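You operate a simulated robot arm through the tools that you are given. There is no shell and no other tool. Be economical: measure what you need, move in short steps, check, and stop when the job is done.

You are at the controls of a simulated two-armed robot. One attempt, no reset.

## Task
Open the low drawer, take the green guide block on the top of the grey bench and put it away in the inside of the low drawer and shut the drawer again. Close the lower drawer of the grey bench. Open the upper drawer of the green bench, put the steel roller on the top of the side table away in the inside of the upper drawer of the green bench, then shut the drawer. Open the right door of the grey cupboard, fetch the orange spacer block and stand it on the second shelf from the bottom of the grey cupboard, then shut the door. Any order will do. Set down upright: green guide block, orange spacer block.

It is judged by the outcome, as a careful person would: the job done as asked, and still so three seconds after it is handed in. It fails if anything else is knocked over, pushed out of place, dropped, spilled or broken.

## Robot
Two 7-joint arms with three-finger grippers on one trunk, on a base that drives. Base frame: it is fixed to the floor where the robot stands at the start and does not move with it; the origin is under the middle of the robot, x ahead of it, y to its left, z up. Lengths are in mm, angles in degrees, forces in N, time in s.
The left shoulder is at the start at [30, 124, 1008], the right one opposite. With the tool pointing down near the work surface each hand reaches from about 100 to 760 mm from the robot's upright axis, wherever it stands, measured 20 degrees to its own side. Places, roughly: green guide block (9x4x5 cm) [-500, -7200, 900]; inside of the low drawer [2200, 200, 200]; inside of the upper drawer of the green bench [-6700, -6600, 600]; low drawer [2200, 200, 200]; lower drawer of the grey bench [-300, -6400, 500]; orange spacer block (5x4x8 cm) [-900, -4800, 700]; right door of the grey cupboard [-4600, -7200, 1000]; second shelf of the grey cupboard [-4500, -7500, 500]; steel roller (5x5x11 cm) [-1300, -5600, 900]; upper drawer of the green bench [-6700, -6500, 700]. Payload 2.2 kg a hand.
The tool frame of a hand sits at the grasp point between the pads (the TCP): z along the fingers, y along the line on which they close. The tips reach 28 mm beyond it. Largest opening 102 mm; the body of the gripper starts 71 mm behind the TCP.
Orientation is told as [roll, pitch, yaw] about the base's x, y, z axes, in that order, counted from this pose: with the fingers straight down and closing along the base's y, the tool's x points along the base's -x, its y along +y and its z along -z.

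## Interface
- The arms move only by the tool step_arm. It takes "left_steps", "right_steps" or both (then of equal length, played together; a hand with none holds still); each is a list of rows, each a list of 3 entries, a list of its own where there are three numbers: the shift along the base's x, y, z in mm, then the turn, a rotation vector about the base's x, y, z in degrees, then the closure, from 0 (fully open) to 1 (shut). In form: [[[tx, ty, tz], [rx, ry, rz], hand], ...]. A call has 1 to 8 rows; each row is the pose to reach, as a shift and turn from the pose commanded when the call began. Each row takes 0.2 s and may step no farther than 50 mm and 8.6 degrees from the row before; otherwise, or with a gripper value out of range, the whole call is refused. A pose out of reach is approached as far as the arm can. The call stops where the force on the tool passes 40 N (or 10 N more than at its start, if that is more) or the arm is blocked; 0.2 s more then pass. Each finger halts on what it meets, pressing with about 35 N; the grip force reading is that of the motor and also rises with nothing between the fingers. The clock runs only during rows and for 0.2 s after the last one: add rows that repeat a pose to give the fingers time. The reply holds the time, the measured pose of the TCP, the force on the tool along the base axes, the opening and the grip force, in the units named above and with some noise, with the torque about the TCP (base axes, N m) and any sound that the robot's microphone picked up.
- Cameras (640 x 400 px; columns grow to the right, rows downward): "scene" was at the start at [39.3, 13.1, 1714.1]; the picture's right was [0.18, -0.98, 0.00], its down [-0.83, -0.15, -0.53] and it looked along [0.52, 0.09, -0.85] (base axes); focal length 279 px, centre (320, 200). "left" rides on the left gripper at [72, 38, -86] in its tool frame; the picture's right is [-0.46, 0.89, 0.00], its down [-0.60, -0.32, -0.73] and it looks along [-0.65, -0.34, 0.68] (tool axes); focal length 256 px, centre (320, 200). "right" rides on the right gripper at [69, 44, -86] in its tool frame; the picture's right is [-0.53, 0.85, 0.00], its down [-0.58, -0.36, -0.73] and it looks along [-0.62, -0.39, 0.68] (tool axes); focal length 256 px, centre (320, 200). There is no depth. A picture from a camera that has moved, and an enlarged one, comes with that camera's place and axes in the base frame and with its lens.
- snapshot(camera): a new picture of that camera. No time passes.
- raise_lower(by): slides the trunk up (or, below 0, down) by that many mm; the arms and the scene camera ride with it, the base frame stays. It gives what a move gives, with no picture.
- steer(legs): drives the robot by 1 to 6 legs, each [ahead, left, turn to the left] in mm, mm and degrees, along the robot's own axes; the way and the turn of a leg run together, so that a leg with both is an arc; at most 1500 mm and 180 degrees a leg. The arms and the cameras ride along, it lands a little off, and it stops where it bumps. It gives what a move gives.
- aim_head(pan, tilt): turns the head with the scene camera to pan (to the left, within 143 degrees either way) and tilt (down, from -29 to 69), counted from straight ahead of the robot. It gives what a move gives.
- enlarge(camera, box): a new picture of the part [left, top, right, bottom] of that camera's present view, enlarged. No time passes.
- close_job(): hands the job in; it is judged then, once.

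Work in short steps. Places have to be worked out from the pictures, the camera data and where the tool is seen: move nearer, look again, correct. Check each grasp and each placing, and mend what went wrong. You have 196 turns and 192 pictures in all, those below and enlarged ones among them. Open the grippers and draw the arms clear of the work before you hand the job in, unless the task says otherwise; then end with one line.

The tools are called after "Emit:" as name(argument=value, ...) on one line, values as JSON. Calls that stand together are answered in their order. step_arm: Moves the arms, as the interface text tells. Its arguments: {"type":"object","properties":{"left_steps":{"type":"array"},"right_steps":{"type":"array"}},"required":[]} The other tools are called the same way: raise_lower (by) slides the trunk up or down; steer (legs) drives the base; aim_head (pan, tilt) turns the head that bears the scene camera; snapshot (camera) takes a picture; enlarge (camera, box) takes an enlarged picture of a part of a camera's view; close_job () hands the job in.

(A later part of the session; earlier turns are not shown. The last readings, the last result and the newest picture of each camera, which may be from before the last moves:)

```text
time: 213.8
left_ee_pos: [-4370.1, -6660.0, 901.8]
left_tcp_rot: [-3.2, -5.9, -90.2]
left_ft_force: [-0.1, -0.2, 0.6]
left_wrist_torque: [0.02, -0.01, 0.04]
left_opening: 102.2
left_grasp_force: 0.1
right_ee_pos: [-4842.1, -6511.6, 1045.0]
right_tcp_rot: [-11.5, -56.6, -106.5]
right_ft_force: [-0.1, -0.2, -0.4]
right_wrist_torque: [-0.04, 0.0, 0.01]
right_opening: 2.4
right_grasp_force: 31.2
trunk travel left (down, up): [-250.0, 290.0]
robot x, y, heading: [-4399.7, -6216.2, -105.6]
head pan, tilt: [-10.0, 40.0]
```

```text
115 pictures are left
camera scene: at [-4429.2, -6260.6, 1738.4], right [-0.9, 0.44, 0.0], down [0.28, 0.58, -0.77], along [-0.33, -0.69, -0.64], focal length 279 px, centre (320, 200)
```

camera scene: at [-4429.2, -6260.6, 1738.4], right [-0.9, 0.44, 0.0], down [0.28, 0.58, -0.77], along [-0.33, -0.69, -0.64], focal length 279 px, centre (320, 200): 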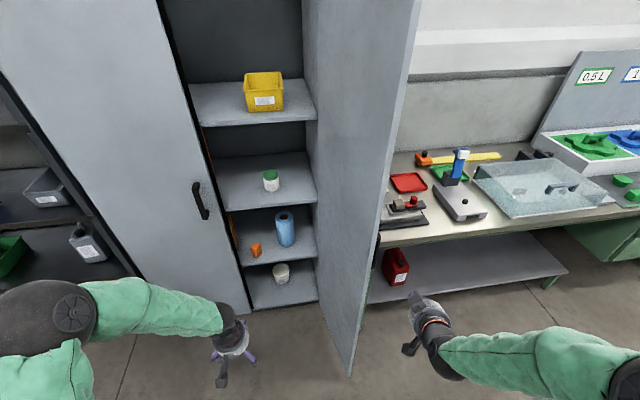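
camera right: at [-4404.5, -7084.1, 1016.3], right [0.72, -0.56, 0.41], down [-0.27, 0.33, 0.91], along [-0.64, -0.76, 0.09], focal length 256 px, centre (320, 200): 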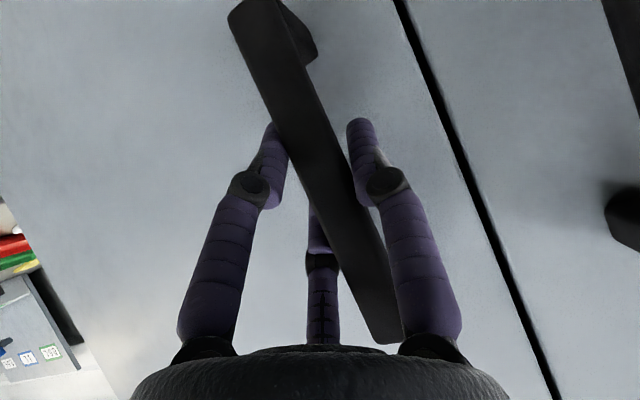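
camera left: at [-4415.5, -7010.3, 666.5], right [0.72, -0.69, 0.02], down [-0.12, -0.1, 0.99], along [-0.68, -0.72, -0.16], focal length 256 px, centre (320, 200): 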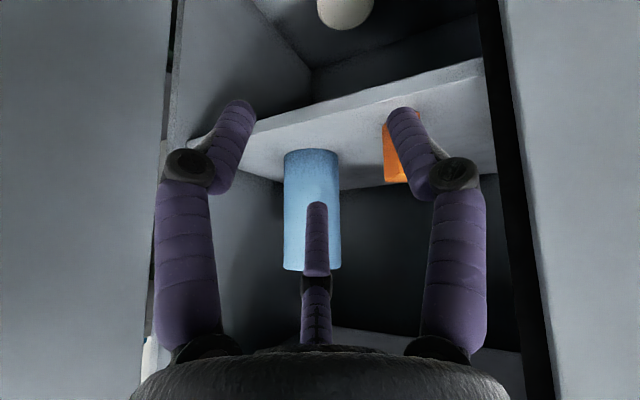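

The hand is outside of the door. I move forward alongside it and down below its handle, then push it closed leftwards.

Emit:
step_arm(right_steps=[[[-14, -36, -22], [0, 0, 0], 1], [[-28, -73, -44], [0, 0, 0], 1], [[-42, -109, -66], [0, 0, 0], 1], [[-56, -146, -88], [0, 0, 0], 1], [[-70, -182, -110], [0, 0, 0], 1], [[-83, -218, -130], [0, 0, 0], 1]])

Emit:
step_arm(right_steps=[[[30, -9, 0], [0, 0, 0], 1], [[60, -17, 0], [0, 0, 0], 1], [[90, -26, 0], [0, 0, 0], 1], [[120, -35, 0], [0, 0, 0], 1], [[150, -44, 0], [0, 0, 0], 1], [[180, -55, 0], [0, 0, 0], 1], [[210, -66, 0], [0, 0, 0], 1]])

Emit:
snapshot(camera="scene")

```text
time: 215.2
left_ee_pos: [-4370.4, -6660.7, 901.1]
left_tcp_rot: [-3.4, -5.8, -90.2]
left_ft_force: [0.0, -0.4, -0.6]
left_wrist_torque: [0.08, 0.05, -0.01]
left_opening: 102.0
left_grasp_force: 0.0
right_ee_pos: [-4928.7, -6721.6, 920.9]
right_tcp_rot: [-11.4, -56.9, -107.5]
right_ft_force: [-4.4, 36.9, 22.0]
right_wrist_torque: [-0.07, -1.18, 1.25]
right_opening: 2.1
right_grasp_force: 31.1
trunk travel left (down, up): [-250.0, 290.0]
robot x, y, heading: [-4401.0, -6214.9, -105.9]
head pan, tilt: [-10.0, 40.0]
stopped in row 6 (right hand): the force on the tool passed its limit at 164 N (the readings are from after the stop); the commanded pose is now the measured one
```

```text
time: 215.7
left_ee_pos: [-4370.1, -6656.6, 902.6]
left_tcp_rot: [-3.3, -6.1, -90.5]
left_ft_force: [0.2, 0.2, 0.4]
left_wrist_torque: [-0.02, -0.02, 0.0]
left_opening: 102.1
left_grasp_force: 0.1
right_ee_pos: [-4891.5, -6721.1, 918.2]
right_tcp_rot: [-10.9, -56.5, -108.2]
right_ft_force: [1.2, 29.0, 11.6]
right_wrist_torque: [-2.19, -0.44, 1.63]
right_opening: 2.0
right_grasp_force: 31.5
trunk travel left (down, up): [-250.0, 290.0]
robot x, y, heading: [-4401.4, -6210.3, -106.2]
head pan, tilt: [-10.0, 40.0]
stopped in row 2 (right hand): the force on the tool passed its limit at 62 N (the readings are from after the stop); the commanded pose is now the measured one
```

```text
114 pictures are left
camera scene: at [-4426.7, -6253.9, 1738.7], right [-0.9, 0.44, 0.0], down [0.28, 0.57, -0.77], along [-0.34, -0.69, -0.64], focal length 279 px, centre (320, 200)
```

scene: 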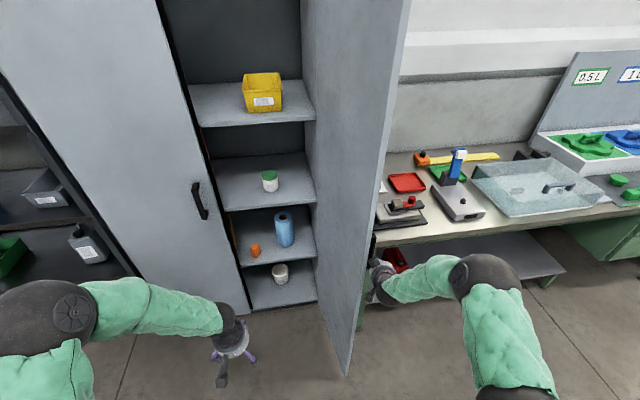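

The hand touched the bench's front edge. I back off 30 mm and then push the door left more gently.

Emit:
step_arm(right_steps=[[[5, 20, 10], [0, 0, 0], 1], [[10, 38, 25], [0, 0, 0], 1]])

Emit:
step_arm(right_steps=[[[20, -5, 0], [0, 0, 0], 1], [[40, -10, 0], [0, 0, 0], 1], [[60, -15, 0], [0, 0, 0], 1], [[80, -20, 0], [0, 0, 0], 1], [[100, -27, 0], [0, 0, 0], 1], [[120, -34, 0], [0, 0, 0], 1], [[140, -42, 0], [0, 0, 0], 1], [[160, -50, 0], [0, 0, 0], 1]])

Emit:
snapshot(camera="scene")

```text
time: 216.3
left_ee_pos: [-4370.5, -6659.8, 901.9]
left_tcp_rot: [-3.2, -6.0, -90.3]
left_ft_force: [0.1, 0.0, 0.3]
left_wrist_torque: [-0.01, -0.03, 0.01]
left_opening: 102.1
left_grasp_force: 0.0
right_ee_pos: [-4879.1, -6688.2, 941.1]
right_tcp_rot: [-10.9, -56.4, -107.7]
right_ft_force: [-0.1, 0.0, 0.2]
right_wrist_torque: [-0.01, -0.03, -0.01]
right_opening: 2.0
right_grasp_force: 31.7
trunk travel left (down, up): [-250.0, 290.0]
robot x, y, heading: [-4400.5, -6211.9, -105.8]
head pan, tilt: [-10.0, 40.0]
```

```text
time: 218.1
left_ee_pos: [-4370.7, -6661.1, 901.1]
left_tcp_rot: [-3.3, -5.9, -90.2]
left_ft_force: [0.3, -0.1, 0.2]
left_wrist_torque: [0.01, 0.0, 0.0]
left_opening: 102.0
left_grasp_force: 0.1
right_ee_pos: [-4721.2, -6741.1, 939.9]
right_tcp_rot: [-11.0, -56.3, -107.7]
right_ft_force: [0.4, -0.4, -0.2]
right_wrist_torque: [0.0, -0.02, -0.03]
right_opening: 2.1
right_grasp_force: 31.2
trunk travel left (down, up): [-250.0, 290.0]
robot x, y, heading: [-4399.7, -6214.5, -106.2]
head pan, tilt: [-10.0, 40.0]
```

```text
113 pictures are left
camera scene: at [-4427.9, -6260.0, 1738.4], right [-0.9, 0.44, 0.0], down [0.28, 0.58, -0.77], along [-0.34, -0.69, -0.64], focal length 279 px, centre (320, 200)
```

scene: 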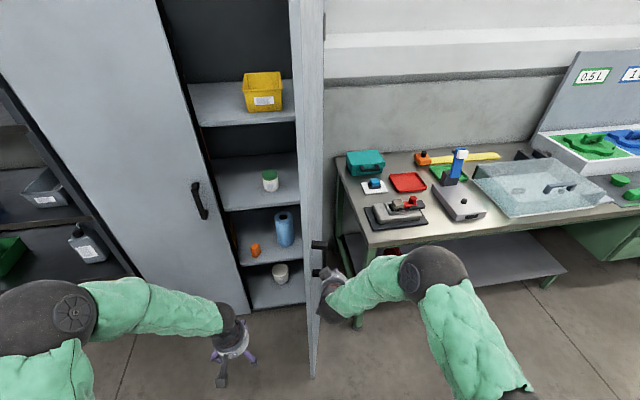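

The door is swinging closed and bench items are undisturbed. I keep pushing along the arc.

Emit:
step_arm(right_steps=[[[41, -17, 0], [0, 0, 0], 1], [[80, -39, 0], [0, 0, 0], 1], [[117, -65, 0], [0, 0, 0], 1], [[151, -94, 0], [0, 0, 0], 1], [[181, -127, 0], [0, 0, 0], 1], [[208, -162, 0], [0, 0, 0], 1], [[231, -201, 0], [0, 0, 0], 1]])

Emit:
snapshot(camera="scene")

```text
time: 219.7
left_ee_pos: [-4370.0, -6660.6, 899.8]
left_tcp_rot: [-3.3, -5.9, -90.3]
left_ft_force: [-0.4, 0.5, -0.2]
left_wrist_torque: [0.06, 0.01, 0.0]
left_opening: 102.0
left_grasp_force: 0.1
right_ee_pos: [-4485.4, -6944.3, 941.4]
right_tcp_rot: [-11.0, -56.3, -107.7]
right_ft_force: [0.5, 0.6, -0.3]
right_wrist_torque: [0.01, 0.0, 0.01]
right_opening: 2.0
right_grasp_force: 31.6
trunk travel left (down, up): [-250.0, 290.0]
robot x, y, heading: [-4402.8, -6211.8, -106.0]
head pan, tilt: [-10.0, 40.0]
```

```text
112 pictures are left
camera scene: at [-4427.2, -6260.8, 1738.4], right [-0.9, 0.44, 0.0], down [0.28, 0.58, -0.77], along [-0.34, -0.69, -0.64], focal length 279 px, centre (320, 200)
```

scene: 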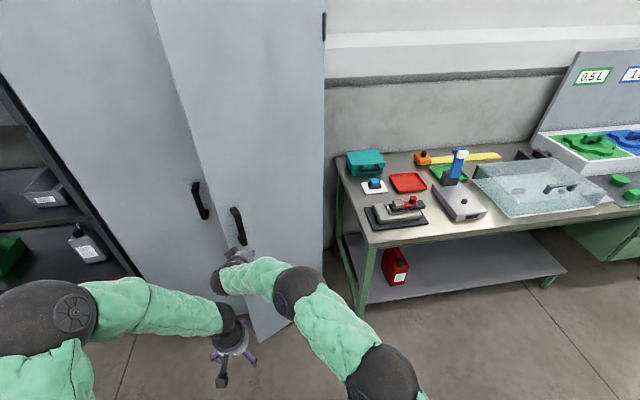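

Door is ~25–30° ajar. I drive 170 mm forward with the hand pushing, then finish with the arm.

Emit:
steer(legs=[[170, 0, 0]])

Emit:
step_arm(right_steps=[[[-6, -20, 0], [0, 0, 0], 1], [[-11, -39, 0], [0, 0, 0], 1], [[-17, -58, 0], [0, 0, 0], 1], [[-22, -77, 0], [0, 0, 0], 1], [[-28, -96, 0], [0, 0, 0], 1]])

Emit:
snapshot(camera="scene")

```text
time: 221.2
left_ee_pos: [-4418.5, -6823.2, 900.2]
left_tcp_rot: [-3.5, -5.7, -90.5]
left_ft_force: [1.0, -1.0, 0.3]
left_wrist_torque: [0.05, -0.03, 0.01]
left_opening: 102.1
left_grasp_force: 0.0
right_ee_pos: [-4534.8, -7106.1, 939.9]
right_tcp_rot: [-11.1, -56.2, -107.8]
right_ft_force: [-0.6, -0.9, -0.7]
right_wrist_torque: [-0.01, -0.02, -0.03]
right_opening: 2.0
right_grasp_force: 31.9
trunk travel left (down, up): [-250.0, 290.0]
robot x, y, heading: [-4449.0, -6376.8, -106.3]
head pan, tilt: [-10.0, 40.0]
```

```text
time: 222.1
left_ee_pos: [-4417.6, -6820.9, 901.7]
left_tcp_rot: [-3.3, -5.8, -90.4]
left_ft_force: [0.2, -1.1, -0.7]
left_wrist_torque: [0.04, 0.0, -0.01]
left_opening: 102.0
left_grasp_force: 0.0
right_ee_pos: [-4553.3, -7168.9, 939.8]
right_tcp_rot: [-11.2, -56.1, -107.9]
right_ft_force: [1.6, 18.2, 7.0]
right_wrist_torque: [-0.09, 0.02, -0.23]
right_opening: 2.2
right_grasp_force: 31.8
trunk travel left (down, up): [-250.0, 290.0]
robot x, y, heading: [-4446.3, -6376.0, -106.3]
head pan, tilt: [-10.0, 40.0]
stopped in row 4 (right hand): the force on the tool passed its limit at 57 N (the readings are from after the stop); the commanded pose is now the measured one
```

```text
111 pictures are left
camera scene: at [-4475.1, -6420.5, 1738.5], right [-0.9, 0.44, 0.0], down [0.28, 0.58, -0.77], along [-0.34, -0.69, -0.64], focal length 279 px, centre (320, 200)
```

scene: 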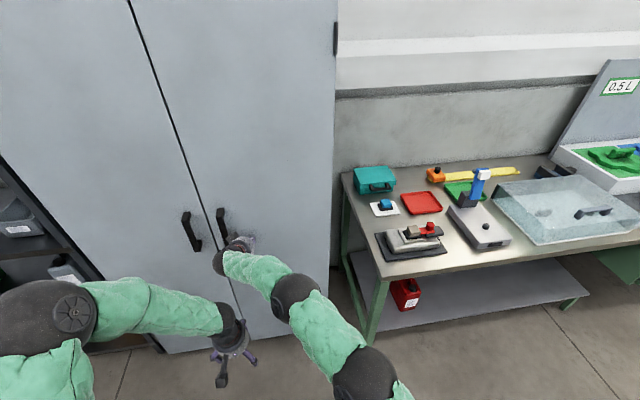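

The door is shut flush. I retract the right hand and look along the green bench toward its drawers.

Emit:
step_arm(right_steps=[[[12, 42, 0], [0, 0, 0], 1], [[24, 84, 0], [0, 0, 0], 1], [[36, 126, 0], [0, 0, 0], 1], [[48, 168, 0], [0, 0, 0], 0.5], [[60, 210, 0], [0, 0, 0], 0], [[70, 245, 0], [0, 0, 0], 0]])

Emit:
aim_head(pan=-60, tilt=25)

Emit:
snapshot(camera="scene")

Emit:
aim_head(pan=5, tilt=30)

Emit:
snapshot(camera="scene")

```text
time: 223.4
left_ee_pos: [-4396.7, -6726.0, 882.1]
left_tcp_rot: [-0.8, 3.4, -94.3]
left_ft_force: [-1.4, -0.6, 0.0]
left_wrist_torque: [0.02, -0.01, 0.01]
left_opening: 102.3
left_grasp_force: 0.1
right_ee_pos: [-4540.1, -6961.2, 927.8]
right_tcp_rot: [-10.1, -55.0, -114.0]
right_ft_force: [0.1, 0.0, -0.5]
right_wrist_torque: [0.02, -0.03, 0.0]
right_opening: 102.0
right_grasp_force: 0.0
trunk travel left (down, up): [-250.0, 290.0]
robot x, y, heading: [-4447.6, -6374.5, -106.1]
head pan, tilt: [-10.0, 40.0]
stopped in row 6 (left hand): the arm was blocked; the commanded pose is now the measured one
```

```text
time: 224.6
left_ee_pos: [-4397.4, -6725.1, 880.7]
left_tcp_rot: [-0.8, 3.5, -94.2]
left_ft_force: [0.2, 0.1, 0.3]
left_wrist_torque: [-0.04, -0.02, 0.01]
left_opening: 101.8
left_grasp_force: 0.1
right_ee_pos: [-4540.9, -6962.6, 927.9]
right_tcp_rot: [-10.3, -54.9, -114.0]
right_ft_force: [0.0, -1.0, -0.8]
right_wrist_torque: [0.01, 0.02, 0.0]
right_opening: 101.7
right_grasp_force: 0.1
trunk travel left (down, up): [-250.0, 290.0]
robot x, y, heading: [-4450.1, -6374.9, -106.0]
head pan, tilt: [-60.0, 25.0]
```

```text
110 pictures are left
camera scene: at [-4527.2, -6366.9, 1761.7], right [-0.24, 0.97, 0.0], down [0.41, 0.1, -0.91], along [-0.88, -0.22, -0.42], focal length 279 px, centre (320, 200)
```

scene: 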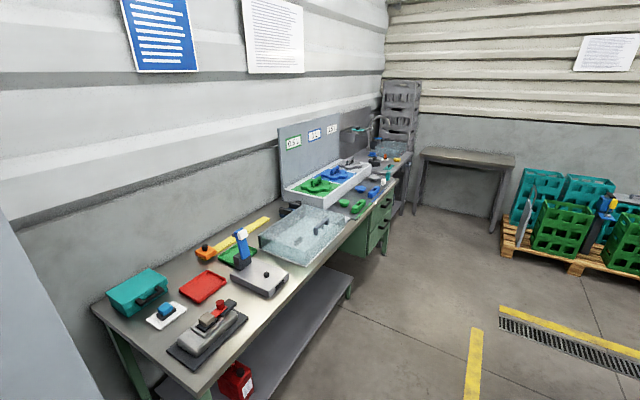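

```text
time: 226.0
left_ee_pos: [-4395.6, -6724.7, 880.3]
left_tcp_rot: [-0.9, 3.4, -94.2]
left_ft_force: [-0.9, 0.1, -0.2]
left_wrist_torque: [0.0, -0.02, -0.03]
left_opening: 101.9
left_grasp_force: 0.2
right_ee_pos: [-4541.0, -6961.5, 927.4]
right_tcp_rot: [-10.3, -54.9, -113.9]
right_ft_force: [0.6, -0.8, -0.4]
right_wrist_torque: [0.02, -0.02, -0.01]
right_opening: 102.2
right_grasp_force: 0.0
trunk travel left (down, up): [-250.0, 290.0]
robot x, y, heading: [-4446.4, -6375.2, -106.1]
head pan, tilt: [5.0, 30.0]
```

```text
109 pictures are left
camera scene: at [-4455.4, -6433.6, 1753.7], right [-0.98, 0.19, 0.0], down [0.1, 0.49, -0.87], along [-0.17, -0.85, -0.5], focal length 279 px, centre (320, 200)
```

scene: 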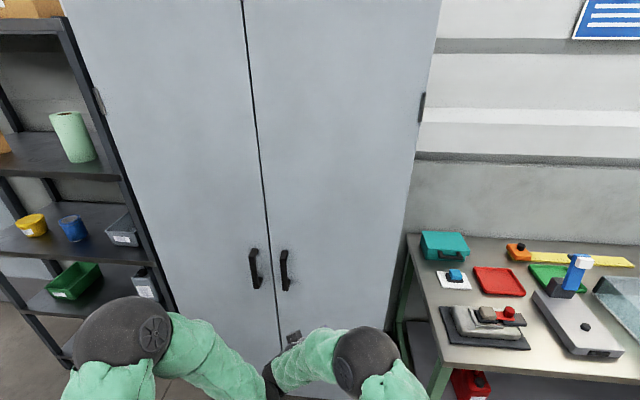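

The door stays shut. The right arm brushed the left while retracting, so I untangle: right hand out to the right and back to pointing down, left hand a bit further left.

Emit:
step_arm(right_steps=[[[-45, 14, 0], [0, 0, 0], 0], [[-90, 30, 0], [7.7, -2.2, 1], 0], [[-130, 50, 0], [15.4, -4.4, 2], 0], [[-160, 80, 0], [23, -6.6, 3], 0], [[-165, 120, 0], [30.6, -8.8, 4], 0], [[-155, 160, 0], [38.2, -11, 5], 0], [[-145, 200, 0], [45.8, -13.2, 6], 0], [[-139, 239, 0], [52, -15, 6], 0]], left_steps=[[[15, -4, 0], [0, 0, 0], 0], [[30, -8, 0], [0, 0, 0], 0], [[45, -12, 0], [0, 0, 0], 0], [[58, -17, 0], [0, 0, 0], 0], [[58, -17, 0], [0, 0, 0], 0], [[58, -17, 0], [0, 0, 0], 0], [[58, -17, 0], [0, 0, 0], 0], [[58, -17, 0], [0, 0, 0], 0]])

Emit:
aim_head(pan=0, tilt=45)

Emit:
snapshot(camera="scene")

```text
time: 227.8
left_ee_pos: [-4338.6, -6741.4, 882.2]
left_tcp_rot: [-0.8, 3.4, -94.2]
left_ft_force: [0.4, 0.1, -0.5]
left_wrist_torque: [-0.02, 0.02, -0.04]
left_opening: 102.0
left_grasp_force: 0.2
right_ee_pos: [-4678.1, -6722.7, 931.1]
right_tcp_rot: [-14.1, -0.9, -105.4]
right_ft_force: [0.0, -0.7, 0.4]
right_wrist_torque: [-0.03, -0.03, 0.0]
right_opening: 102.0
right_grasp_force: 0.1
trunk travel left (down, up): [-250.0, 290.0]
robot x, y, heading: [-4446.5, -6375.7, -106.1]
head pan, tilt: [5.0, 30.0]
```

```text
time: 228.5
left_ee_pos: [-4338.6, -6742.8, 882.3]
left_tcp_rot: [-0.8, 3.4, -94.2]
left_ft_force: [-0.3, 0.1, 0.1]
left_wrist_torque: [-0.01, -0.01, 0.02]
left_opening: 102.0
left_grasp_force: 0.0
right_ee_pos: [-4677.2, -6723.1, 929.8]
right_tcp_rot: [-14.1, -0.9, -105.5]
right_ft_force: [0.1, -0.3, -0.6]
right_wrist_torque: [0.02, 0.0, 0.03]
right_opening: 101.9
right_grasp_force: 0.1
trunk travel left (down, up): [-250.0, 290.0]
robot x, y, heading: [-4447.5, -6373.3, -106.1]
head pan, tilt: [0.0, 45.0]
```

```text
108 pictures are left
camera scene: at [-4460.5, -6422.9, 1731.2], right [-0.96, 0.28, 0.0], down [0.2, 0.68, -0.71], along [-0.2, -0.68, -0.71], focal length 279 px, centre (320, 200)
```

scene: 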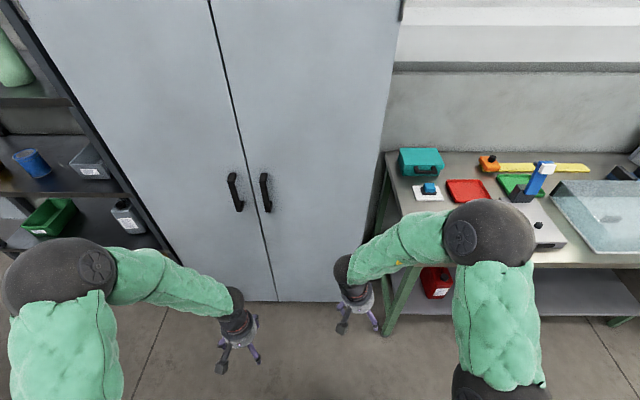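

I level both hands and pull them in, then drive back around the conveyor end toward the side table.

Emit:
step_arm(right_steps=[[[7, 25, -17], [-1, -4.6, 0], 0], [[14, 51, -34], [-2, -9.2, 0], 0], [[22, 77, -50], [-2.9, -13.8, 0], 0]], left_steps=[[[0, 0, 0], [-1.2, -0.2, -4], 0], [[0, 0, 0], [-2.4, -0.4, -8], 0], [[0, 0, 0], [-3.4, -0.6, -12], 0]])

Emit:
steer(legs=[[0, 0, 76.7], [1146, 0, 0], [1146, 0, 0], [0, 0, 35.7], [1016, 0, 0]])

```text
time: 229.3
left_ee_pos: [-4338.4, -6743.6, 880.1]
left_tcp_rot: [0.5, 0.1, -106.0]
left_ft_force: [0.0, -0.5, 0.3]
left_wrist_torque: [-0.01, 0.02, 0.0]
left_opening: 101.8
left_grasp_force: 0.0
right_ee_pos: [-4658.9, -6644.8, 879.3]
right_tcp_rot: [0.1, -0.1, -105.6]
right_ft_force: [-0.5, -0.3, -0.3]
right_wrist_torque: [-0.03, 0.0, 0.01]
right_opening: 101.6
right_grasp_force: 0.1
trunk travel left (down, up): [-250.0, 290.0]
robot x, y, heading: [-4447.4, -6374.7, -106.3]
head pan, tilt: [0.0, 45.0]
```

```text
time: 250.8
left_ee_pos: [-1103.7, -7146.3, 880.9]
left_tcp_rot: [0.4, 0.2, 7.4]
left_ft_force: [0.6, -0.1, -0.6]
left_wrist_torque: [-0.01, -0.02, 0.03]
left_opening: 102.0
left_grasp_force: 0.1
right_ee_pos: [-1064.1, -7479.4, 879.7]
right_tcp_rot: [0.2, 0.0, 8.0]
right_ft_force: [-0.9, -0.3, 0.5]
right_wrist_torque: [-0.03, -0.01, 0.02]
right_opening: 102.3
right_grasp_force: 0.1
trunk travel left (down, up): [-250.0, 290.0]
robot x, y, heading: [-1396.3, -7397.2, 7.5]
head pan, tilt: [0.0, 45.0]
```

On course. Next the leg up the aisle and the turn to face the side table.

Emit:
steer(legs=[[0, 0, 63], [770, 0, 0], [740, 0, 0], [0, 0, 94]])

Emit:
aim_head(pan=-10, tilt=45)

Emit:
snapshot(camera="scene")

Emit:
snapshot(camera="right")

```text
time: 265.5
left_ee_pos: [-1270.5, -6070.9, 880.6]
left_tcp_rot: [0.3, 0.2, 166.1]
left_ft_force: [-0.2, -0.4, 0.3]
left_wrist_torque: [0.04, 0.03, 0.03]
left_opening: 101.9
left_grasp_force: 0.1
right_ee_pos: [-1186.1, -5747.4, 879.5]
right_tcp_rot: [0.1, 0.0, 166.7]
right_ft_force: [-0.1, 0.9, 0.2]
right_wrist_torque: [-0.01, 0.02, -0.01]
right_opening: 101.6
right_grasp_force: 0.1
trunk travel left (down, up): [-250.0, 290.0]
robot x, y, heading: [-907.3, -5947.8, 166.0]
head pan, tilt: [0.0, 45.0]
```

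```text
time: 266.2
left_ee_pos: [-1271.5, -6070.3, 880.4]
left_tcp_rot: [0.4, 0.2, 166.2]
left_ft_force: [0.4, -0.1, -0.1]
left_wrist_torque: [0.0, -0.01, 0.01]
left_opening: 102.1
left_grasp_force: 0.0
right_ee_pos: [-1186.8, -5746.6, 879.7]
right_tcp_rot: [0.2, 0.1, 166.8]
right_ft_force: [0.7, 0.2, 0.8]
right_wrist_torque: [0.01, 0.01, -0.03]
right_opening: 101.9
right_grasp_force: 0.2
trunk travel left (down, up): [-250.0, 290.0]
robot x, y, heading: [-905.9, -5946.5, 165.9]
head pan, tilt: [-10.0, 45.0]
```

```text
107 pictures are left
camera scene: at [-952.4, -5921.0, 1731.1], right [0.4, 0.91, 0.0], down [0.65, -0.29, -0.71], along [-0.65, 0.29, -0.71], focal length 279 px, centre (320, 200)
```

scene: 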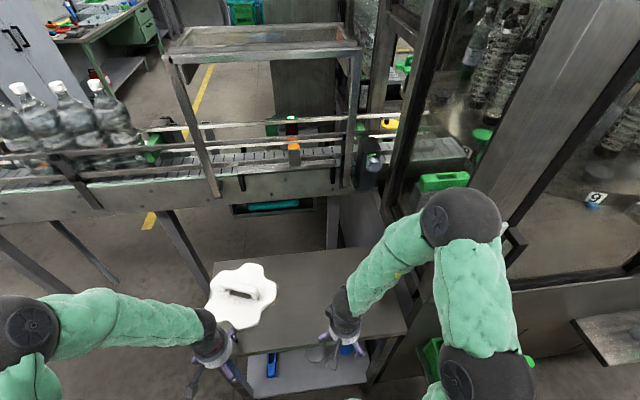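

```text
106 pictures are left
camera right: at [-1129.0, -5803.7, 965.7], right [-0.71, -0.7, 0.0], down [-0.48, 0.49, 0.73], along [-0.51, 0.52, -0.68], focal length 256 px, centre (320, 200)
```

right: 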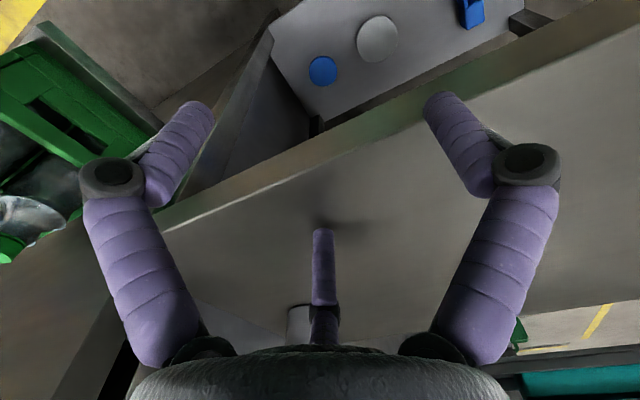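

The roller is hidden behind the right hand. I lift and move that hand aside to the left to see it.

Emit:
step_arm(right_steps=[[[-5, -40, 20], [0, 0, 0], 0], [[0, -80, 40], [0, 0, 0], 0], [[20, -115, 60], [0, 0, 0], 0]])

Emit:
aim_head(pan=-30, tilt=50)

Emit:
snapshot(camera="scene")

Emit:
snapshot(camera="right")

```text
time: 267.0
left_ee_pos: [-1271.0, -6070.7, 881.6]
left_tcp_rot: [0.4, 0.2, 166.1]
left_ft_force: [0.3, -0.1, -0.1]
left_wrist_torque: [0.02, 0.02, 0.0]
left_opening: 101.9
left_grasp_force: 0.0
right_ee_pos: [-1167.1, -5862.7, 936.2]
right_tcp_rot: [0.0, 0.0, 166.6]
right_ft_force: [0.8, -0.4, -0.3]
right_wrist_torque: [0.08, 0.02, 0.01]
right_opening: 101.8
right_grasp_force: 0.0
trunk travel left (down, up): [-250.0, 290.0]
robot x, y, heading: [-908.4, -5947.0, 166.4]
head pan, tilt: [-10.0, 45.0]
```

```text
time: 267.8
left_ee_pos: [-1271.7, -6070.1, 879.8]
left_tcp_rot: [0.5, 0.2, 166.2]
left_ft_force: [-0.2, 0.8, -0.4]
left_wrist_torque: [-0.03, -0.01, -0.01]
left_opening: 102.0
left_grasp_force: 0.1
right_ee_pos: [-1167.0, -5861.4, 934.5]
right_tcp_rot: [0.0, 0.0, 166.6]
right_ft_force: [-0.3, 1.5, -0.4]
right_wrist_torque: [0.03, 0.0, -0.01]
right_opening: 102.0
right_grasp_force: 0.0
trunk travel left (down, up): [-250.0, 290.0]
robot x, y, heading: [-908.4, -5945.8, 166.2]
head pan, tilt: [-30.0, 50.0]
```

```text
105 pictures are left
camera scene: at [-933.4, -5900.8, 1724.2], right [0.69, 0.72, 0.0], down [0.55, -0.53, -0.64], along [-0.46, 0.45, -0.77], focal length 279 px, centre (320, 200)
```

scene: 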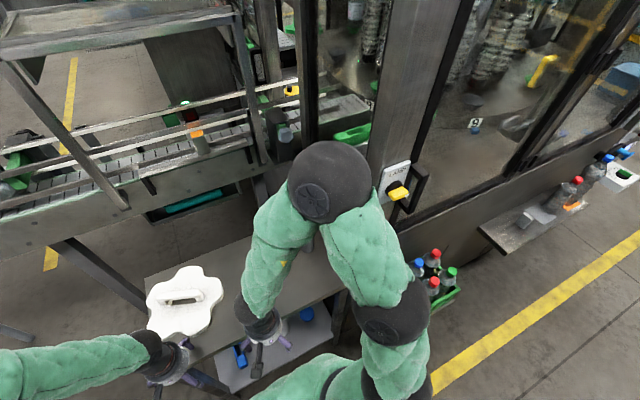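

```text
104 pictures are left
camera right: at [-1109.3, -5917.6, 1021.3], right [-0.71, -0.7, 0.0], down [-0.48, 0.49, 0.73], along [-0.51, 0.52, -0.68], focal length 256 px, centre (320, 200)
```

right: 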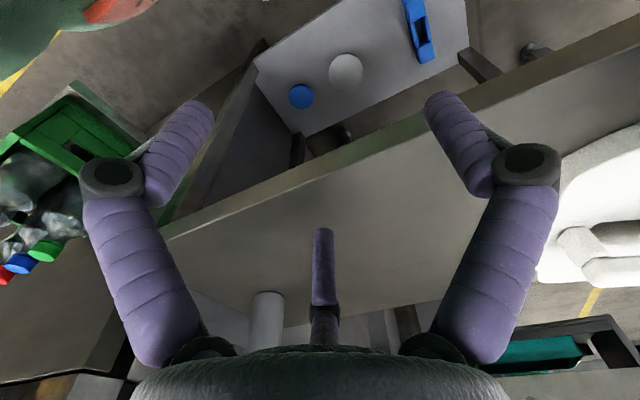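

The roller's base shows at about (-1355,-5540, 831). I move the hand up and toward it part-way and look again.

Emit:
step_arm(right_steps=[[[-30, 40, 10], [0, 0, 0], 0], [[-60, 80, 20], [0, 0, 0], 0], [[-90, 120, 30], [0, 0, 0], 0], [[-115, 160, 40], [0, 0, 0], 0], [[-135, 200, 55], [0, 0, 0], 0], [[-150, 230, 65], [0, 0, 0], 0]])

Emit:
snapshot(camera="right")

Emit:
snapshot(camera="scene")

```text
refused: row 1 steps farther than a row can; nothing moved
```

```text
103 pictures are left
camera right: at [-1109.3, -5917.6, 1021.3], right [-0.71, -0.7, 0.0], down [-0.48, 0.49, 0.73], along [-0.51, 0.52, -0.68], focal length 256 px, centre (320, 200)
```

right: 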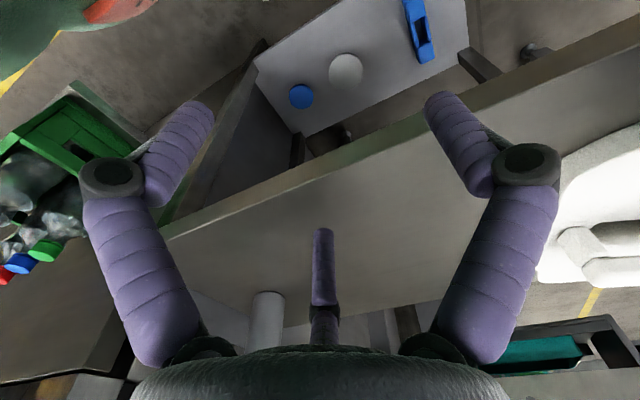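

```text
102 pictures are left
camera scene: at [-933.4, -5900.8, 1724.2], right [0.69, 0.72, 0.0], down [0.55, -0.53, -0.64], along [-0.46, 0.45, -0.77], focal length 279 px, centre (320, 200)
```

scene: 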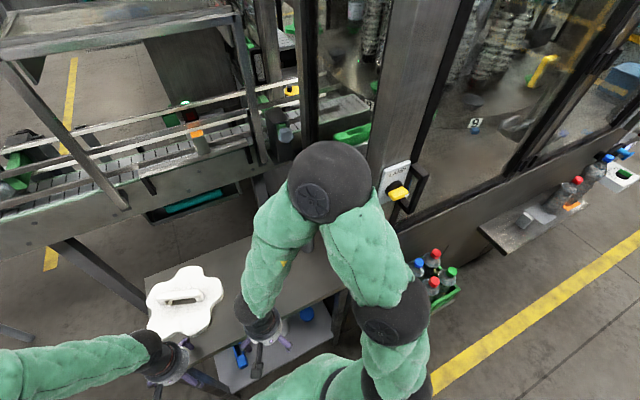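

Rows were too long; I repeat with shorter steps.

Emit:
step_arm(right_steps=[[[-30, 30, 8], [0, 0, 0], 0], [[-60, 62, 16], [0, 0, 0], 0], [[-90, 94, 24], [0, 0, 0], 0], [[-115, 128, 32], [0, 0, 0], 0], [[-135, 164, 42], [0, 0, 0], 0], [[-150, 200, 52], [0, 0, 0], 0], [[-158, 230, 60], [0, 0, 0], 0]])

Emit:
snapshot(camera="right")

Emit:
snapshot(camera="scene")

```text
time: 269.4
left_ee_pos: [-1272.0, -6070.4, 881.2]
left_tcp_rot: [0.5, 0.2, 166.2]
left_ft_force: [0.3, 0.7, -0.1]
left_wrist_torque: [-0.03, -0.02, 0.02]
left_opening: 102.1
left_grasp_force: 0.1
right_ee_pos: [-1322.8, -5632.2, 998.0]
right_tcp_rot: [0.2, 0.0, 166.7]
right_ft_force: [-0.1, -0.3, -0.1]
right_wrist_torque: [-0.02, -0.01, 0.02]
right_opening: 102.0
right_grasp_force: 0.1
trunk travel left (down, up): [-250.0, 290.0]
robot x, y, heading: [-907.1, -5946.1, 166.1]
head pan, tilt: [-30.0, 50.0]
```

```text
101 pictures are left
camera right: at [-1266.1, -5688.5, 1084.6], right [-0.71, -0.7, 0.0], down [-0.48, 0.49, 0.73], along [-0.51, 0.52, -0.68], focal length 256 px, centre (320, 200)
```

right: 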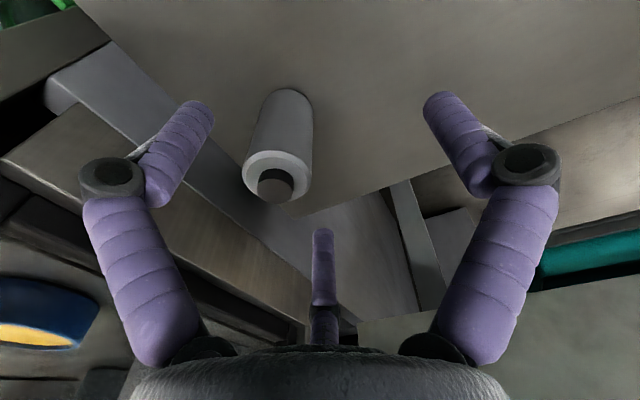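

```text
100 pictures are left
camera scene: at [-933.3, -5899.7, 1724.2], right [0.69, 0.72, 0.0], down [0.55, -0.53, -0.64], along [-0.46, 0.45, -0.77], focal length 279 px, centre (320, 200)
```

scene: 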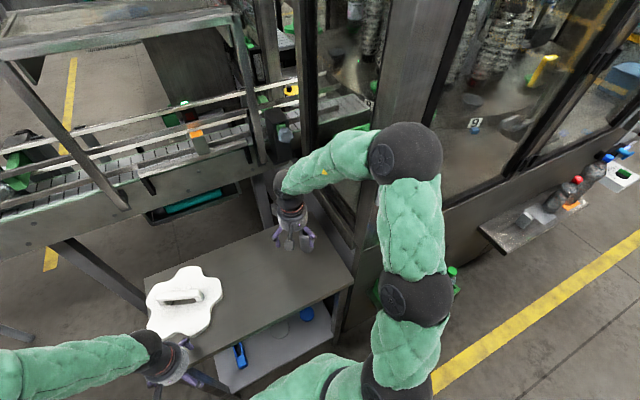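

The roller stands upright at about (-1328,-5576), z 831–941. I centre over it, go down and close.

Emit:
step_arm(right_steps=[[[-2, 28, 0], [0, 0, 0], 0], [[-5, 56, 0], [0, 0, 0], 0]])

Emit:
snapshot(camera="right")

```text
time: 270.0
left_ee_pos: [-1270.8, -6071.2, 879.6]
left_tcp_rot: [0.4, 0.2, 166.2]
left_ft_force: [-0.5, 0.0, 0.0]
left_wrist_torque: [0.01, -0.02, 0.02]
left_opening: 101.9
left_grasp_force: 0.0
right_ee_pos: [-1329.3, -5575.5, 999.4]
right_tcp_rot: [0.1, 0.0, 166.7]
right_ft_force: [-0.4, -0.4, -0.3]
right_wrist_torque: [0.02, 0.0, 0.03]
right_opening: 102.1
right_grasp_force: 0.1
trunk travel left (down, up): [-250.0, 290.0]
robot x, y, heading: [-907.9, -5949.0, 165.9]
head pan, tilt: [-30.0, 50.0]
```

```text
99 pictures are left
camera right: at [-1271.1, -5632.6, 1085.7], right [-0.71, -0.7, 0.0], down [-0.48, 0.49, 0.73], along [-0.51, 0.52, -0.68], focal length 256 px, centre (320, 200)
```

right: 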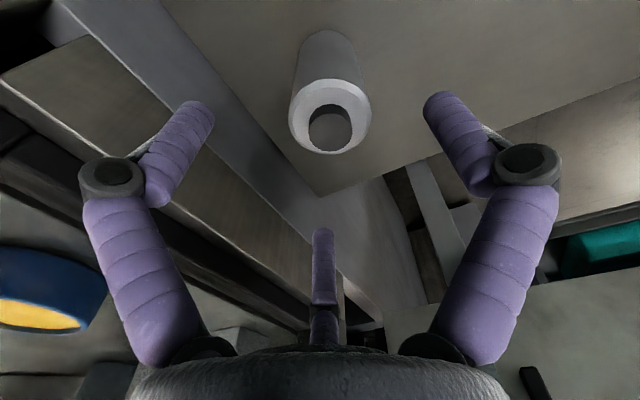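

The roller is centred within 6 mm. I narrow the opening to ~78 mm and descend 102 mm, then grip.

Emit:
step_arm(right_steps=[[[-2, -2, -5], [0, 0, 0], 0.24], [[-4, -4, -40], [0, 0, 0], 0.24], [[-4, -4, -75], [0, 0, 0], 0.24], [[-4, -4, -102], [0, 0, 0], 0.24], [[-4, -4, -102], [0, 0, 0], 0.5], [[-4, -4, -102], [0, 0, 0], 0.75], [[-4, -4, -102], [0, 0, 0], 0.8], [[-4, -4, -102], [0, 0, 0], 0.8]])

Emit:
snapshot(camera="right")

```text
time: 271.8
left_ee_pos: [-1271.2, -6071.5, 880.4]
left_tcp_rot: [0.5, 0.2, 166.1]
left_ft_force: [-0.2, 0.1, 0.1]
left_wrist_torque: [0.0, -0.02, 0.0]
left_opening: 102.3
left_grasp_force: 0.1
right_ee_pos: [-1335.0, -5579.7, 897.9]
right_tcp_rot: [0.1, -0.1, 166.6]
right_ft_force: [2.0, -1.7, 2.1]
right_wrist_torque: [-0.04, -0.09, 0.02]
right_opening: 47.0
right_grasp_force: 34.7
trunk travel left (down, up): [-250.0, 290.0]
robot x, y, heading: [-905.0, -5945.8, 166.4]
head pan, tilt: [-30.0, 50.0]
```

```text
98 pictures are left
camera right: at [-1276.4, -5636.9, 983.5], right [-0.71, -0.7, 0.0], down [-0.48, 0.49, 0.73], along [-0.51, 0.52, -0.68], focal length 256 px, centre (320, 200)
```

right: 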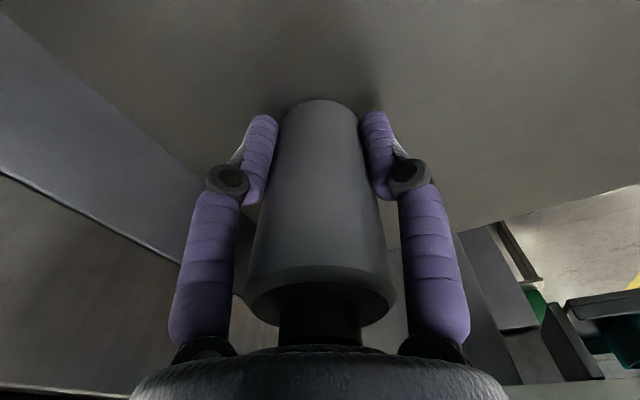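

Gripped (47 mm). I lift it clear and bring it back to a carrying pose.

Emit:
step_arm(right_steps=[[[0, 0, 35], [0, 0, 0], 0.8], [[0, 0, 75], [0, 0, 0], 0.8], [[0, 0, 115], [0, 0, 0], 0.8], [[28, -33, 115], [0, 0, 0], 0.8], [[56, -66, 115], [0, 0, 0], 0.8], [[84, -98, 110], [0, 0, 0], 0.8], [[110, -130, 100], [0, 0, 0], 0.8], [[124, -145, 95], [0, 0, 0], 0.8]])

Emit:
snapshot(camera="right")

```text
time: 273.6
left_ee_pos: [-1271.4, -6071.9, 880.5]
left_tcp_rot: [0.4, 0.2, 166.1]
left_ft_force: [-0.1, 0.3, 0.7]
left_wrist_torque: [0.01, -0.04, 0.0]
left_opening: 102.1
left_grasp_force: 0.0
right_ee_pos: [-1211.9, -5724.3, 992.0]
right_tcp_rot: [0.1, -0.2, 166.5]
right_ft_force: [0.3, 0.0, -3.6]
right_wrist_torque: [-0.02, -0.01, 0.0]
right_opening: 47.1
right_grasp_force: 35.3
trunk travel left (down, up): [-250.0, 290.0]
robot x, y, heading: [-908.2, -5946.3, 166.0]
head pan, tilt: [-30.0, 50.0]
```

```text
97 pictures are left
camera right: at [-1154.4, -5781.9, 1077.8], right [-0.72, -0.7, 0.0], down [-0.48, 0.49, 0.73], along [-0.51, 0.52, -0.68], focal length 256 px, centre (320, 200)
```

right: 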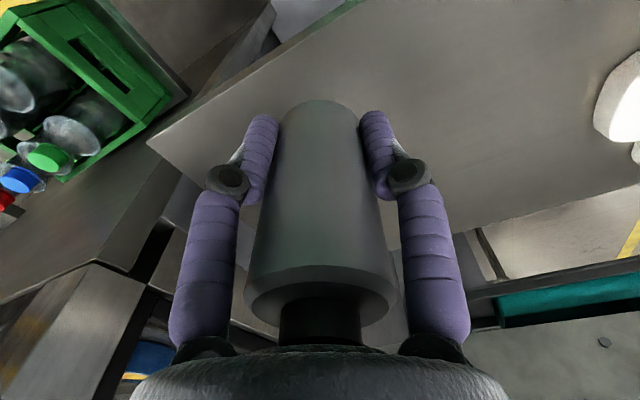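

Now I drive back around toward the green bench with the roller.

Emit:
steer(legs=[[-60, 0, 0], [0, 0, 83], [770, 0, 0], [770, 0, 0], [0, 0, -63.5], [1055, 0, 0]])

```text
time: 293.4
left_ee_pos: [-2749.1, -7725.7, 879.4]
left_tcp_rot: [0.4, 0.2, -173.3]
left_ft_force: [0.2, -0.8, -0.3]
left_wrist_torque: [-0.04, -0.01, -0.02]
left_opening: 101.9
left_grasp_force: 0.0
right_ee_pos: [-2815.6, -7380.7, 992.0]
right_tcp_rot: [0.1, 0.0, -172.7]
right_ft_force: [0.1, 0.2, -3.7]
right_wrist_torque: [0.0, 0.0, -0.02]
right_opening: 46.7
right_grasp_force: 35.6
trunk travel left (down, up): [-250.0, 290.0]
robot x, y, heading: [-2453.0, -7481.3, -173.1]
head pan, tilt: [-30.0, 50.0]
```

Continuing past the cupboard along the green bench.

Emit:
steer(legs=[[0, 0, -33.8], [1110, 0, 0], [1110, 0, 0], [0, 0, 10.7], [1090, 0, 0], [700, 0, 0]])

Emit:
aim_head(pan=60, tilt=30)

Emit:
snapshot(camera="scene")

```text
time: 315.4
left_ee_pos: [-6518.1, -6010.1, 880.9]
left_tcp_rot: [0.4, 0.1, 161.5]
left_ft_force: [0.2, -0.4, -0.1]
left_wrist_torque: [-0.01, -0.07, 0.02]
left_opening: 102.0
left_grasp_force: 0.1
right_ee_pos: [-6431.9, -5670.5, 990.8]
right_tcp_rot: [0.0, -0.1, 161.9]
right_ft_force: [-0.3, -0.1, -4.6]
right_wrist_torque: [-0.03, 0.0, -0.01]
right_opening: 46.5
right_grasp_force: 34.9
trunk travel left (down, up): [-250.0, 290.0]
robot x, y, heading: [-6149.0, -5915.9, 161.7]
head pan, tilt: [-30.0, 50.0]
```

```text
time: 317.1
left_ee_pos: [-6518.3, -6011.7, 880.7]
left_tcp_rot: [0.4, 0.2, 161.5]
left_ft_force: [0.2, -0.1, -0.1]
left_wrist_torque: [-0.04, -0.03, 0.02]
left_opening: 102.0
left_grasp_force: 0.0
right_ee_pos: [-6430.9, -5669.2, 992.4]
right_tcp_rot: [0.1, 0.0, 161.9]
right_ft_force: [-0.7, 0.2, -4.1]
right_wrist_torque: [-0.02, 0.0, -0.02]
right_opening: 46.7
right_grasp_force: 35.2
trunk travel left (down, up): [-250.0, 290.0]
robot x, y, heading: [-6146.5, -5919.1, 161.5]
head pan, tilt: [60.0, 30.0]
```

```text
96 pictures are left
camera scene: at [-6185.0, -5985.6, 1753.7], right [-0.66, 0.75, 0.0], down [0.38, 0.33, -0.87], along [-0.65, -0.57, -0.5], focal length 279 px, centre (320, 200)
```

scene: 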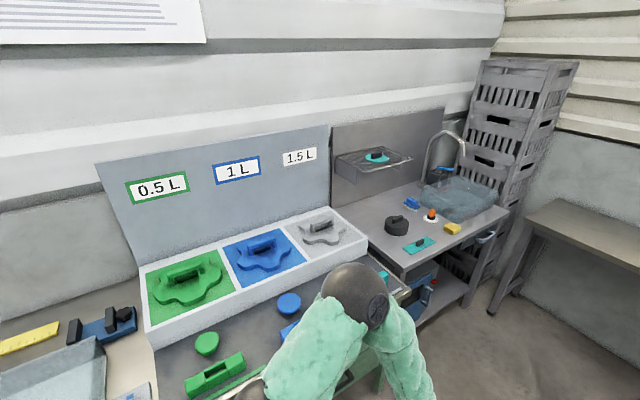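

I move further along and away from the bench, then turn to face its drawers.

Emit:
steer(legs=[[377, -250, 0], [0, 0, 93]])

Emit:
aim_head(pan=0, tilt=40)

Emit:
snapshot(camera="scene")

```text
time: 323.7
left_ee_pos: [-6317.5, -5930.7, 881.8]
left_tcp_rot: [0.4, 0.3, -107.1]
left_ft_force: [0.5, -0.3, 0.3]
left_wrist_torque: [-0.01, 0.02, 0.01]
left_opening: 101.9
left_grasp_force: 0.0
right_ee_pos: [-6659.9, -5852.7, 991.6]
right_tcp_rot: [0.1, 0.0, -106.5]
right_ft_force: [-0.1, -0.5, -3.5]
right_wrist_torque: [0.02, 0.01, 0.01]
right_opening: 46.4
right_grasp_force: 34.9
trunk travel left (down, up): [-250.0, 290.0]
robot x, y, heading: [-6418.4, -5560.7, -106.8]
head pan, tilt: [60.0, 30.0]
```

```text
time: 325.0
left_ee_pos: [-6317.7, -5929.6, 880.2]
left_tcp_rot: [0.4, 0.3, -107.0]
left_ft_force: [-0.8, 0.2, -0.3]
left_wrist_torque: [-0.02, 0.0, -0.01]
left_opening: 102.1
left_grasp_force: 0.1
right_ee_pos: [-6660.4, -5852.7, 991.6]
right_tcp_rot: [0.1, 0.0, -106.5]
right_ft_force: [0.5, 0.4, -3.8]
right_wrist_torque: [0.02, 0.05, 0.0]
right_opening: 46.4
right_grasp_force: 34.9
trunk travel left (down, up): [-250.0, 290.0]
robot x, y, heading: [-6415.4, -5559.5, -106.7]
head pan, tilt: [0.0, 40.0]
```

```text
95 pictures are left
camera scene: at [-6435.8, -5612.5, 1738.4], right [-0.96, 0.29, 0.0], down [0.19, 0.61, -0.77], along [-0.22, -0.73, -0.64], focal length 279 px, centre (320, 200)
```

scene: 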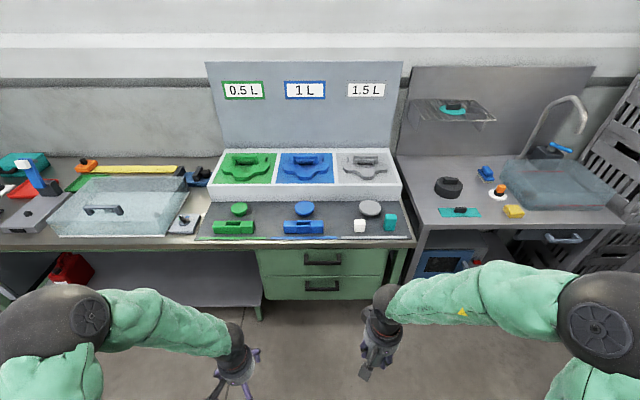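

The green drawers are straight ahead; the upper handle is near (-6677,-6372, 698). I enlarge to see its shape.

Emit:
enlarge(camera="scene", box=[240, 225, 410, 310])

```text
3.76 times, centred on (325, 268) of scene
camera zoom: at [-6435.8, -5612.5, 1738.4], right [-0.96, 0.29, 0.0], down [0.19, 0.61, -0.77], along [-0.22, -0.73, -0.64], focal length 1051 px, centre (301, -54)
```

zoom: 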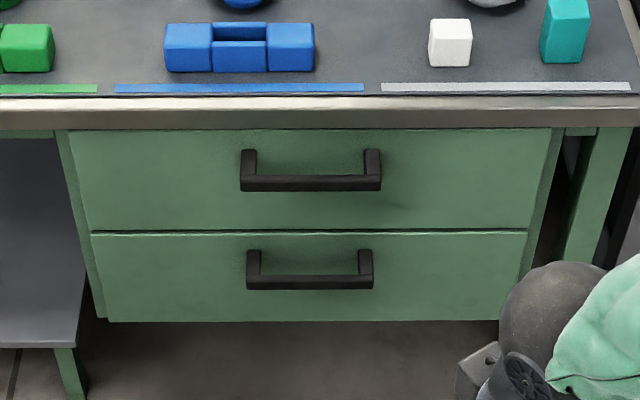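

The bow handle is ~170 mm wide, standing ~40 mm off. I shift the robot right and closer, and turn the left hand so its fingers close in the vertical fore-aft plane.

Emit:
steer(legs=[[130, -100, 0]])

Emit:
step_arm(left_steps=[[[0, 0, -10], [0, 0, -7.8], 0], [[0, 0, -20], [0, 0, -15.6], 0], [[0, 0, -30], [0, 0, -23.5], 0], [[0, 0, -40], [0, 0, -31.3], 0], [[0, 0, -50], [0, 0, -39.1], 0], [[0, 0, -50], [0, 0, -47], 0], [[0, 0, -50], [0, 0, -54.8], 0], [[0, 0, -50], [0, 0, -62.7], 0]])

Emit:
step_arm(left_steps=[[[-6, -20, -10], [-7.7, 2.3, 0], 0], [[-12, -40, -20], [-15.3, 4.6, 0], 0], [[-18, -60, -30], [-23, 6.9, 0], 0], [[-24, -80, -40], [-30.6, 9.2, 0], 0], [[-28, -95, -50], [-38.3, 11.5, 0], 0], [[-32, -105, -60], [-46, 13.8, 0], 0]])

Emit:
snapshot(camera="left")

Emit:
snapshot(camera="scene")

```text
time: 326.4
left_ee_pos: [-6452.8, -6025.9, 880.3]
left_tcp_rot: [0.5, 0.3, -107.1]
left_ft_force: [-0.1, 0.0, 0.7]
left_wrist_torque: [0.03, -0.03, 0.02]
left_opening: 102.0
left_grasp_force: 0.0
right_ee_pos: [-6797.8, -5945.9, 990.9]
right_tcp_rot: [0.2, 0.2, -106.5]
right_ft_force: [0.0, -0.6, -3.7]
right_wrist_torque: [0.01, -0.04, -0.01]
right_opening: 46.7
right_grasp_force: 35.2
trunk travel left (down, up): [-250.0, 290.0]
robot x, y, heading: [-6555.0, -5657.4, -106.9]
head pan, tilt: [0.0, 40.0]
```

```text
time: 328.2
left_ee_pos: [-6452.7, -6023.7, 831.3]
left_tcp_rot: [0.4, 0.1, -169.9]
left_ft_force: [-0.3, 0.4, 0.5]
left_wrist_torque: [-0.04, -0.03, 0.01]
left_opening: 101.9
left_grasp_force: 0.1
right_ee_pos: [-6795.0, -5946.1, 991.5]
right_tcp_rot: [0.1, -0.1, -106.5]
right_ft_force: [0.8, 0.0, -3.6]
right_wrist_torque: [0.04, -0.01, 0.02]
right_opening: 46.6
right_grasp_force: 35.1
trunk travel left (down, up): [-250.0, 290.0]
robot x, y, heading: [-6555.3, -5655.3, -107.2]
head pan, tilt: [0.0, 40.0]
```

```text
time: 329.6
left_ee_pos: [-6547.4, -6137.9, 803.8]
left_tcp_rot: [44.3, -17.6, -175.8]
left_ft_force: [-0.2, -0.7, -0.4]
left_wrist_torque: [0.05, 0.0, 0.0]
left_opening: 101.9
left_grasp_force: 0.0
left hand out of reach, approached as far as the arm can: row 5, 6
right_ee_pos: [-6796.0, -5946.5, 991.2]
right_tcp_rot: [0.1, 0.0, -106.5]
right_ft_force: [0.6, 0.6, -3.2]
right_wrist_torque: [-0.03, -0.02, 0.02]
right_opening: 46.4
right_grasp_force: 35.2
trunk travel left (down, up): [-250.0, 290.0]
robot x, y, heading: [-6556.2, -5654.6, -107.2]
head pan, tilt: [0.0, 40.0]
```

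```text
93 pictures are left
camera left: at [-6453.8, -6098.3, 864.7], right [-0.21, -0.65, 0.73], down [-0.54, 0.7, 0.47], along [-0.82, -0.3, -0.5], focal length 256 px, centre (320, 200)
```

left: 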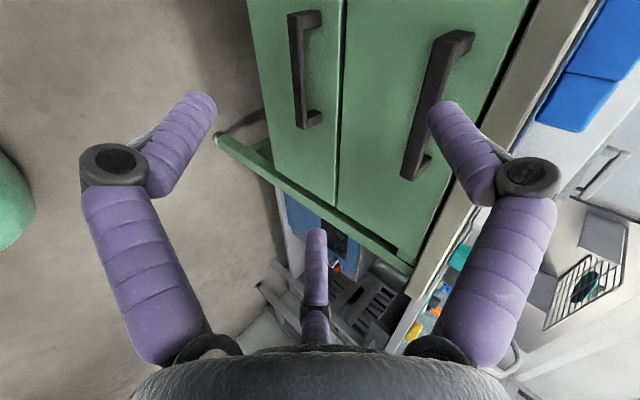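

```text
92 pictures are left
camera scene: at [-6571.3, -5707.6, 1738.3], right [-0.96, 0.29, 0.0], down [0.19, 0.61, -0.77], along [-0.22, -0.73, -0.64], focal length 279 px, centre (320, 200)
```

scene: 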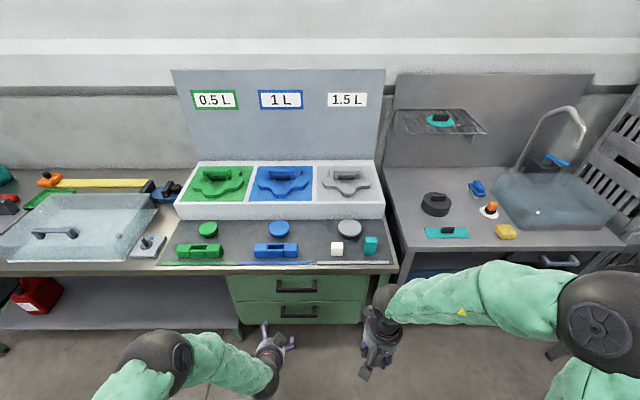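

The bar triangulates to (-6661,-6331,761). I bring the left hand in along its pointing direction with the fingers half-closed.

Emit:
step_arm(left_steps=[[[-25, -32, 5], [0, 0, 0], 0.2], [[-50, -64, 10], [0, 0, 0], 0.4], [[-75, -96, 15], [0, 0, 0], 0.48], [[-99, -127, 20], [0, 0, 0], 0.48]])

Emit:
snapshot(camera="left")

```text
time: 330.6
left_ee_pos: [-6647.8, -6261.0, 819.6]
left_tcp_rot: [44.9, -19.3, -177.7]
left_ft_force: [0.4, 0.2, -0.5]
left_wrist_torque: [0.01, 0.01, 0.04]
left_opening: 52.9
left_grasp_force: 0.1
right_ee_pos: [-6795.3, -5946.6, 989.9]
right_tcp_rot: [0.1, 0.2, -106.5]
right_ft_force: [0.9, -0.1, -3.3]
right_wrist_torque: [0.06, 0.0, 0.02]
right_opening: 46.5
right_grasp_force: 35.9
trunk travel left (down, up): [-250.0, 290.0]
robot x, y, heading: [-6558.1, -5652.0, -106.9]
head pan, tilt: [0.0, 40.0]
```

```text
91 pictures are left
camera left: at [-6551.2, -6224.6, 878.8], right [-0.21, -0.63, 0.74], down [-0.5, 0.72, 0.48], along [-0.84, -0.27, -0.47], focal length 256 px, centre (320, 200)
```

left: 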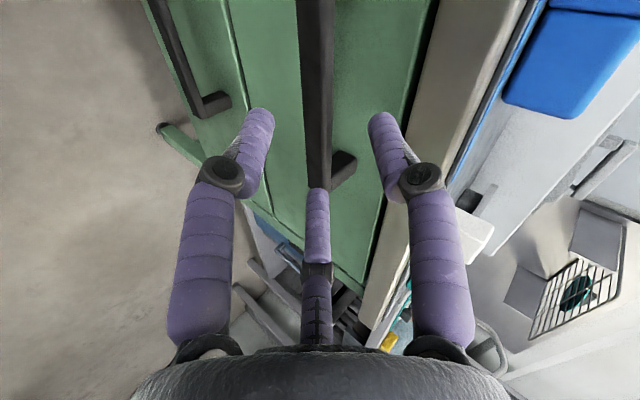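

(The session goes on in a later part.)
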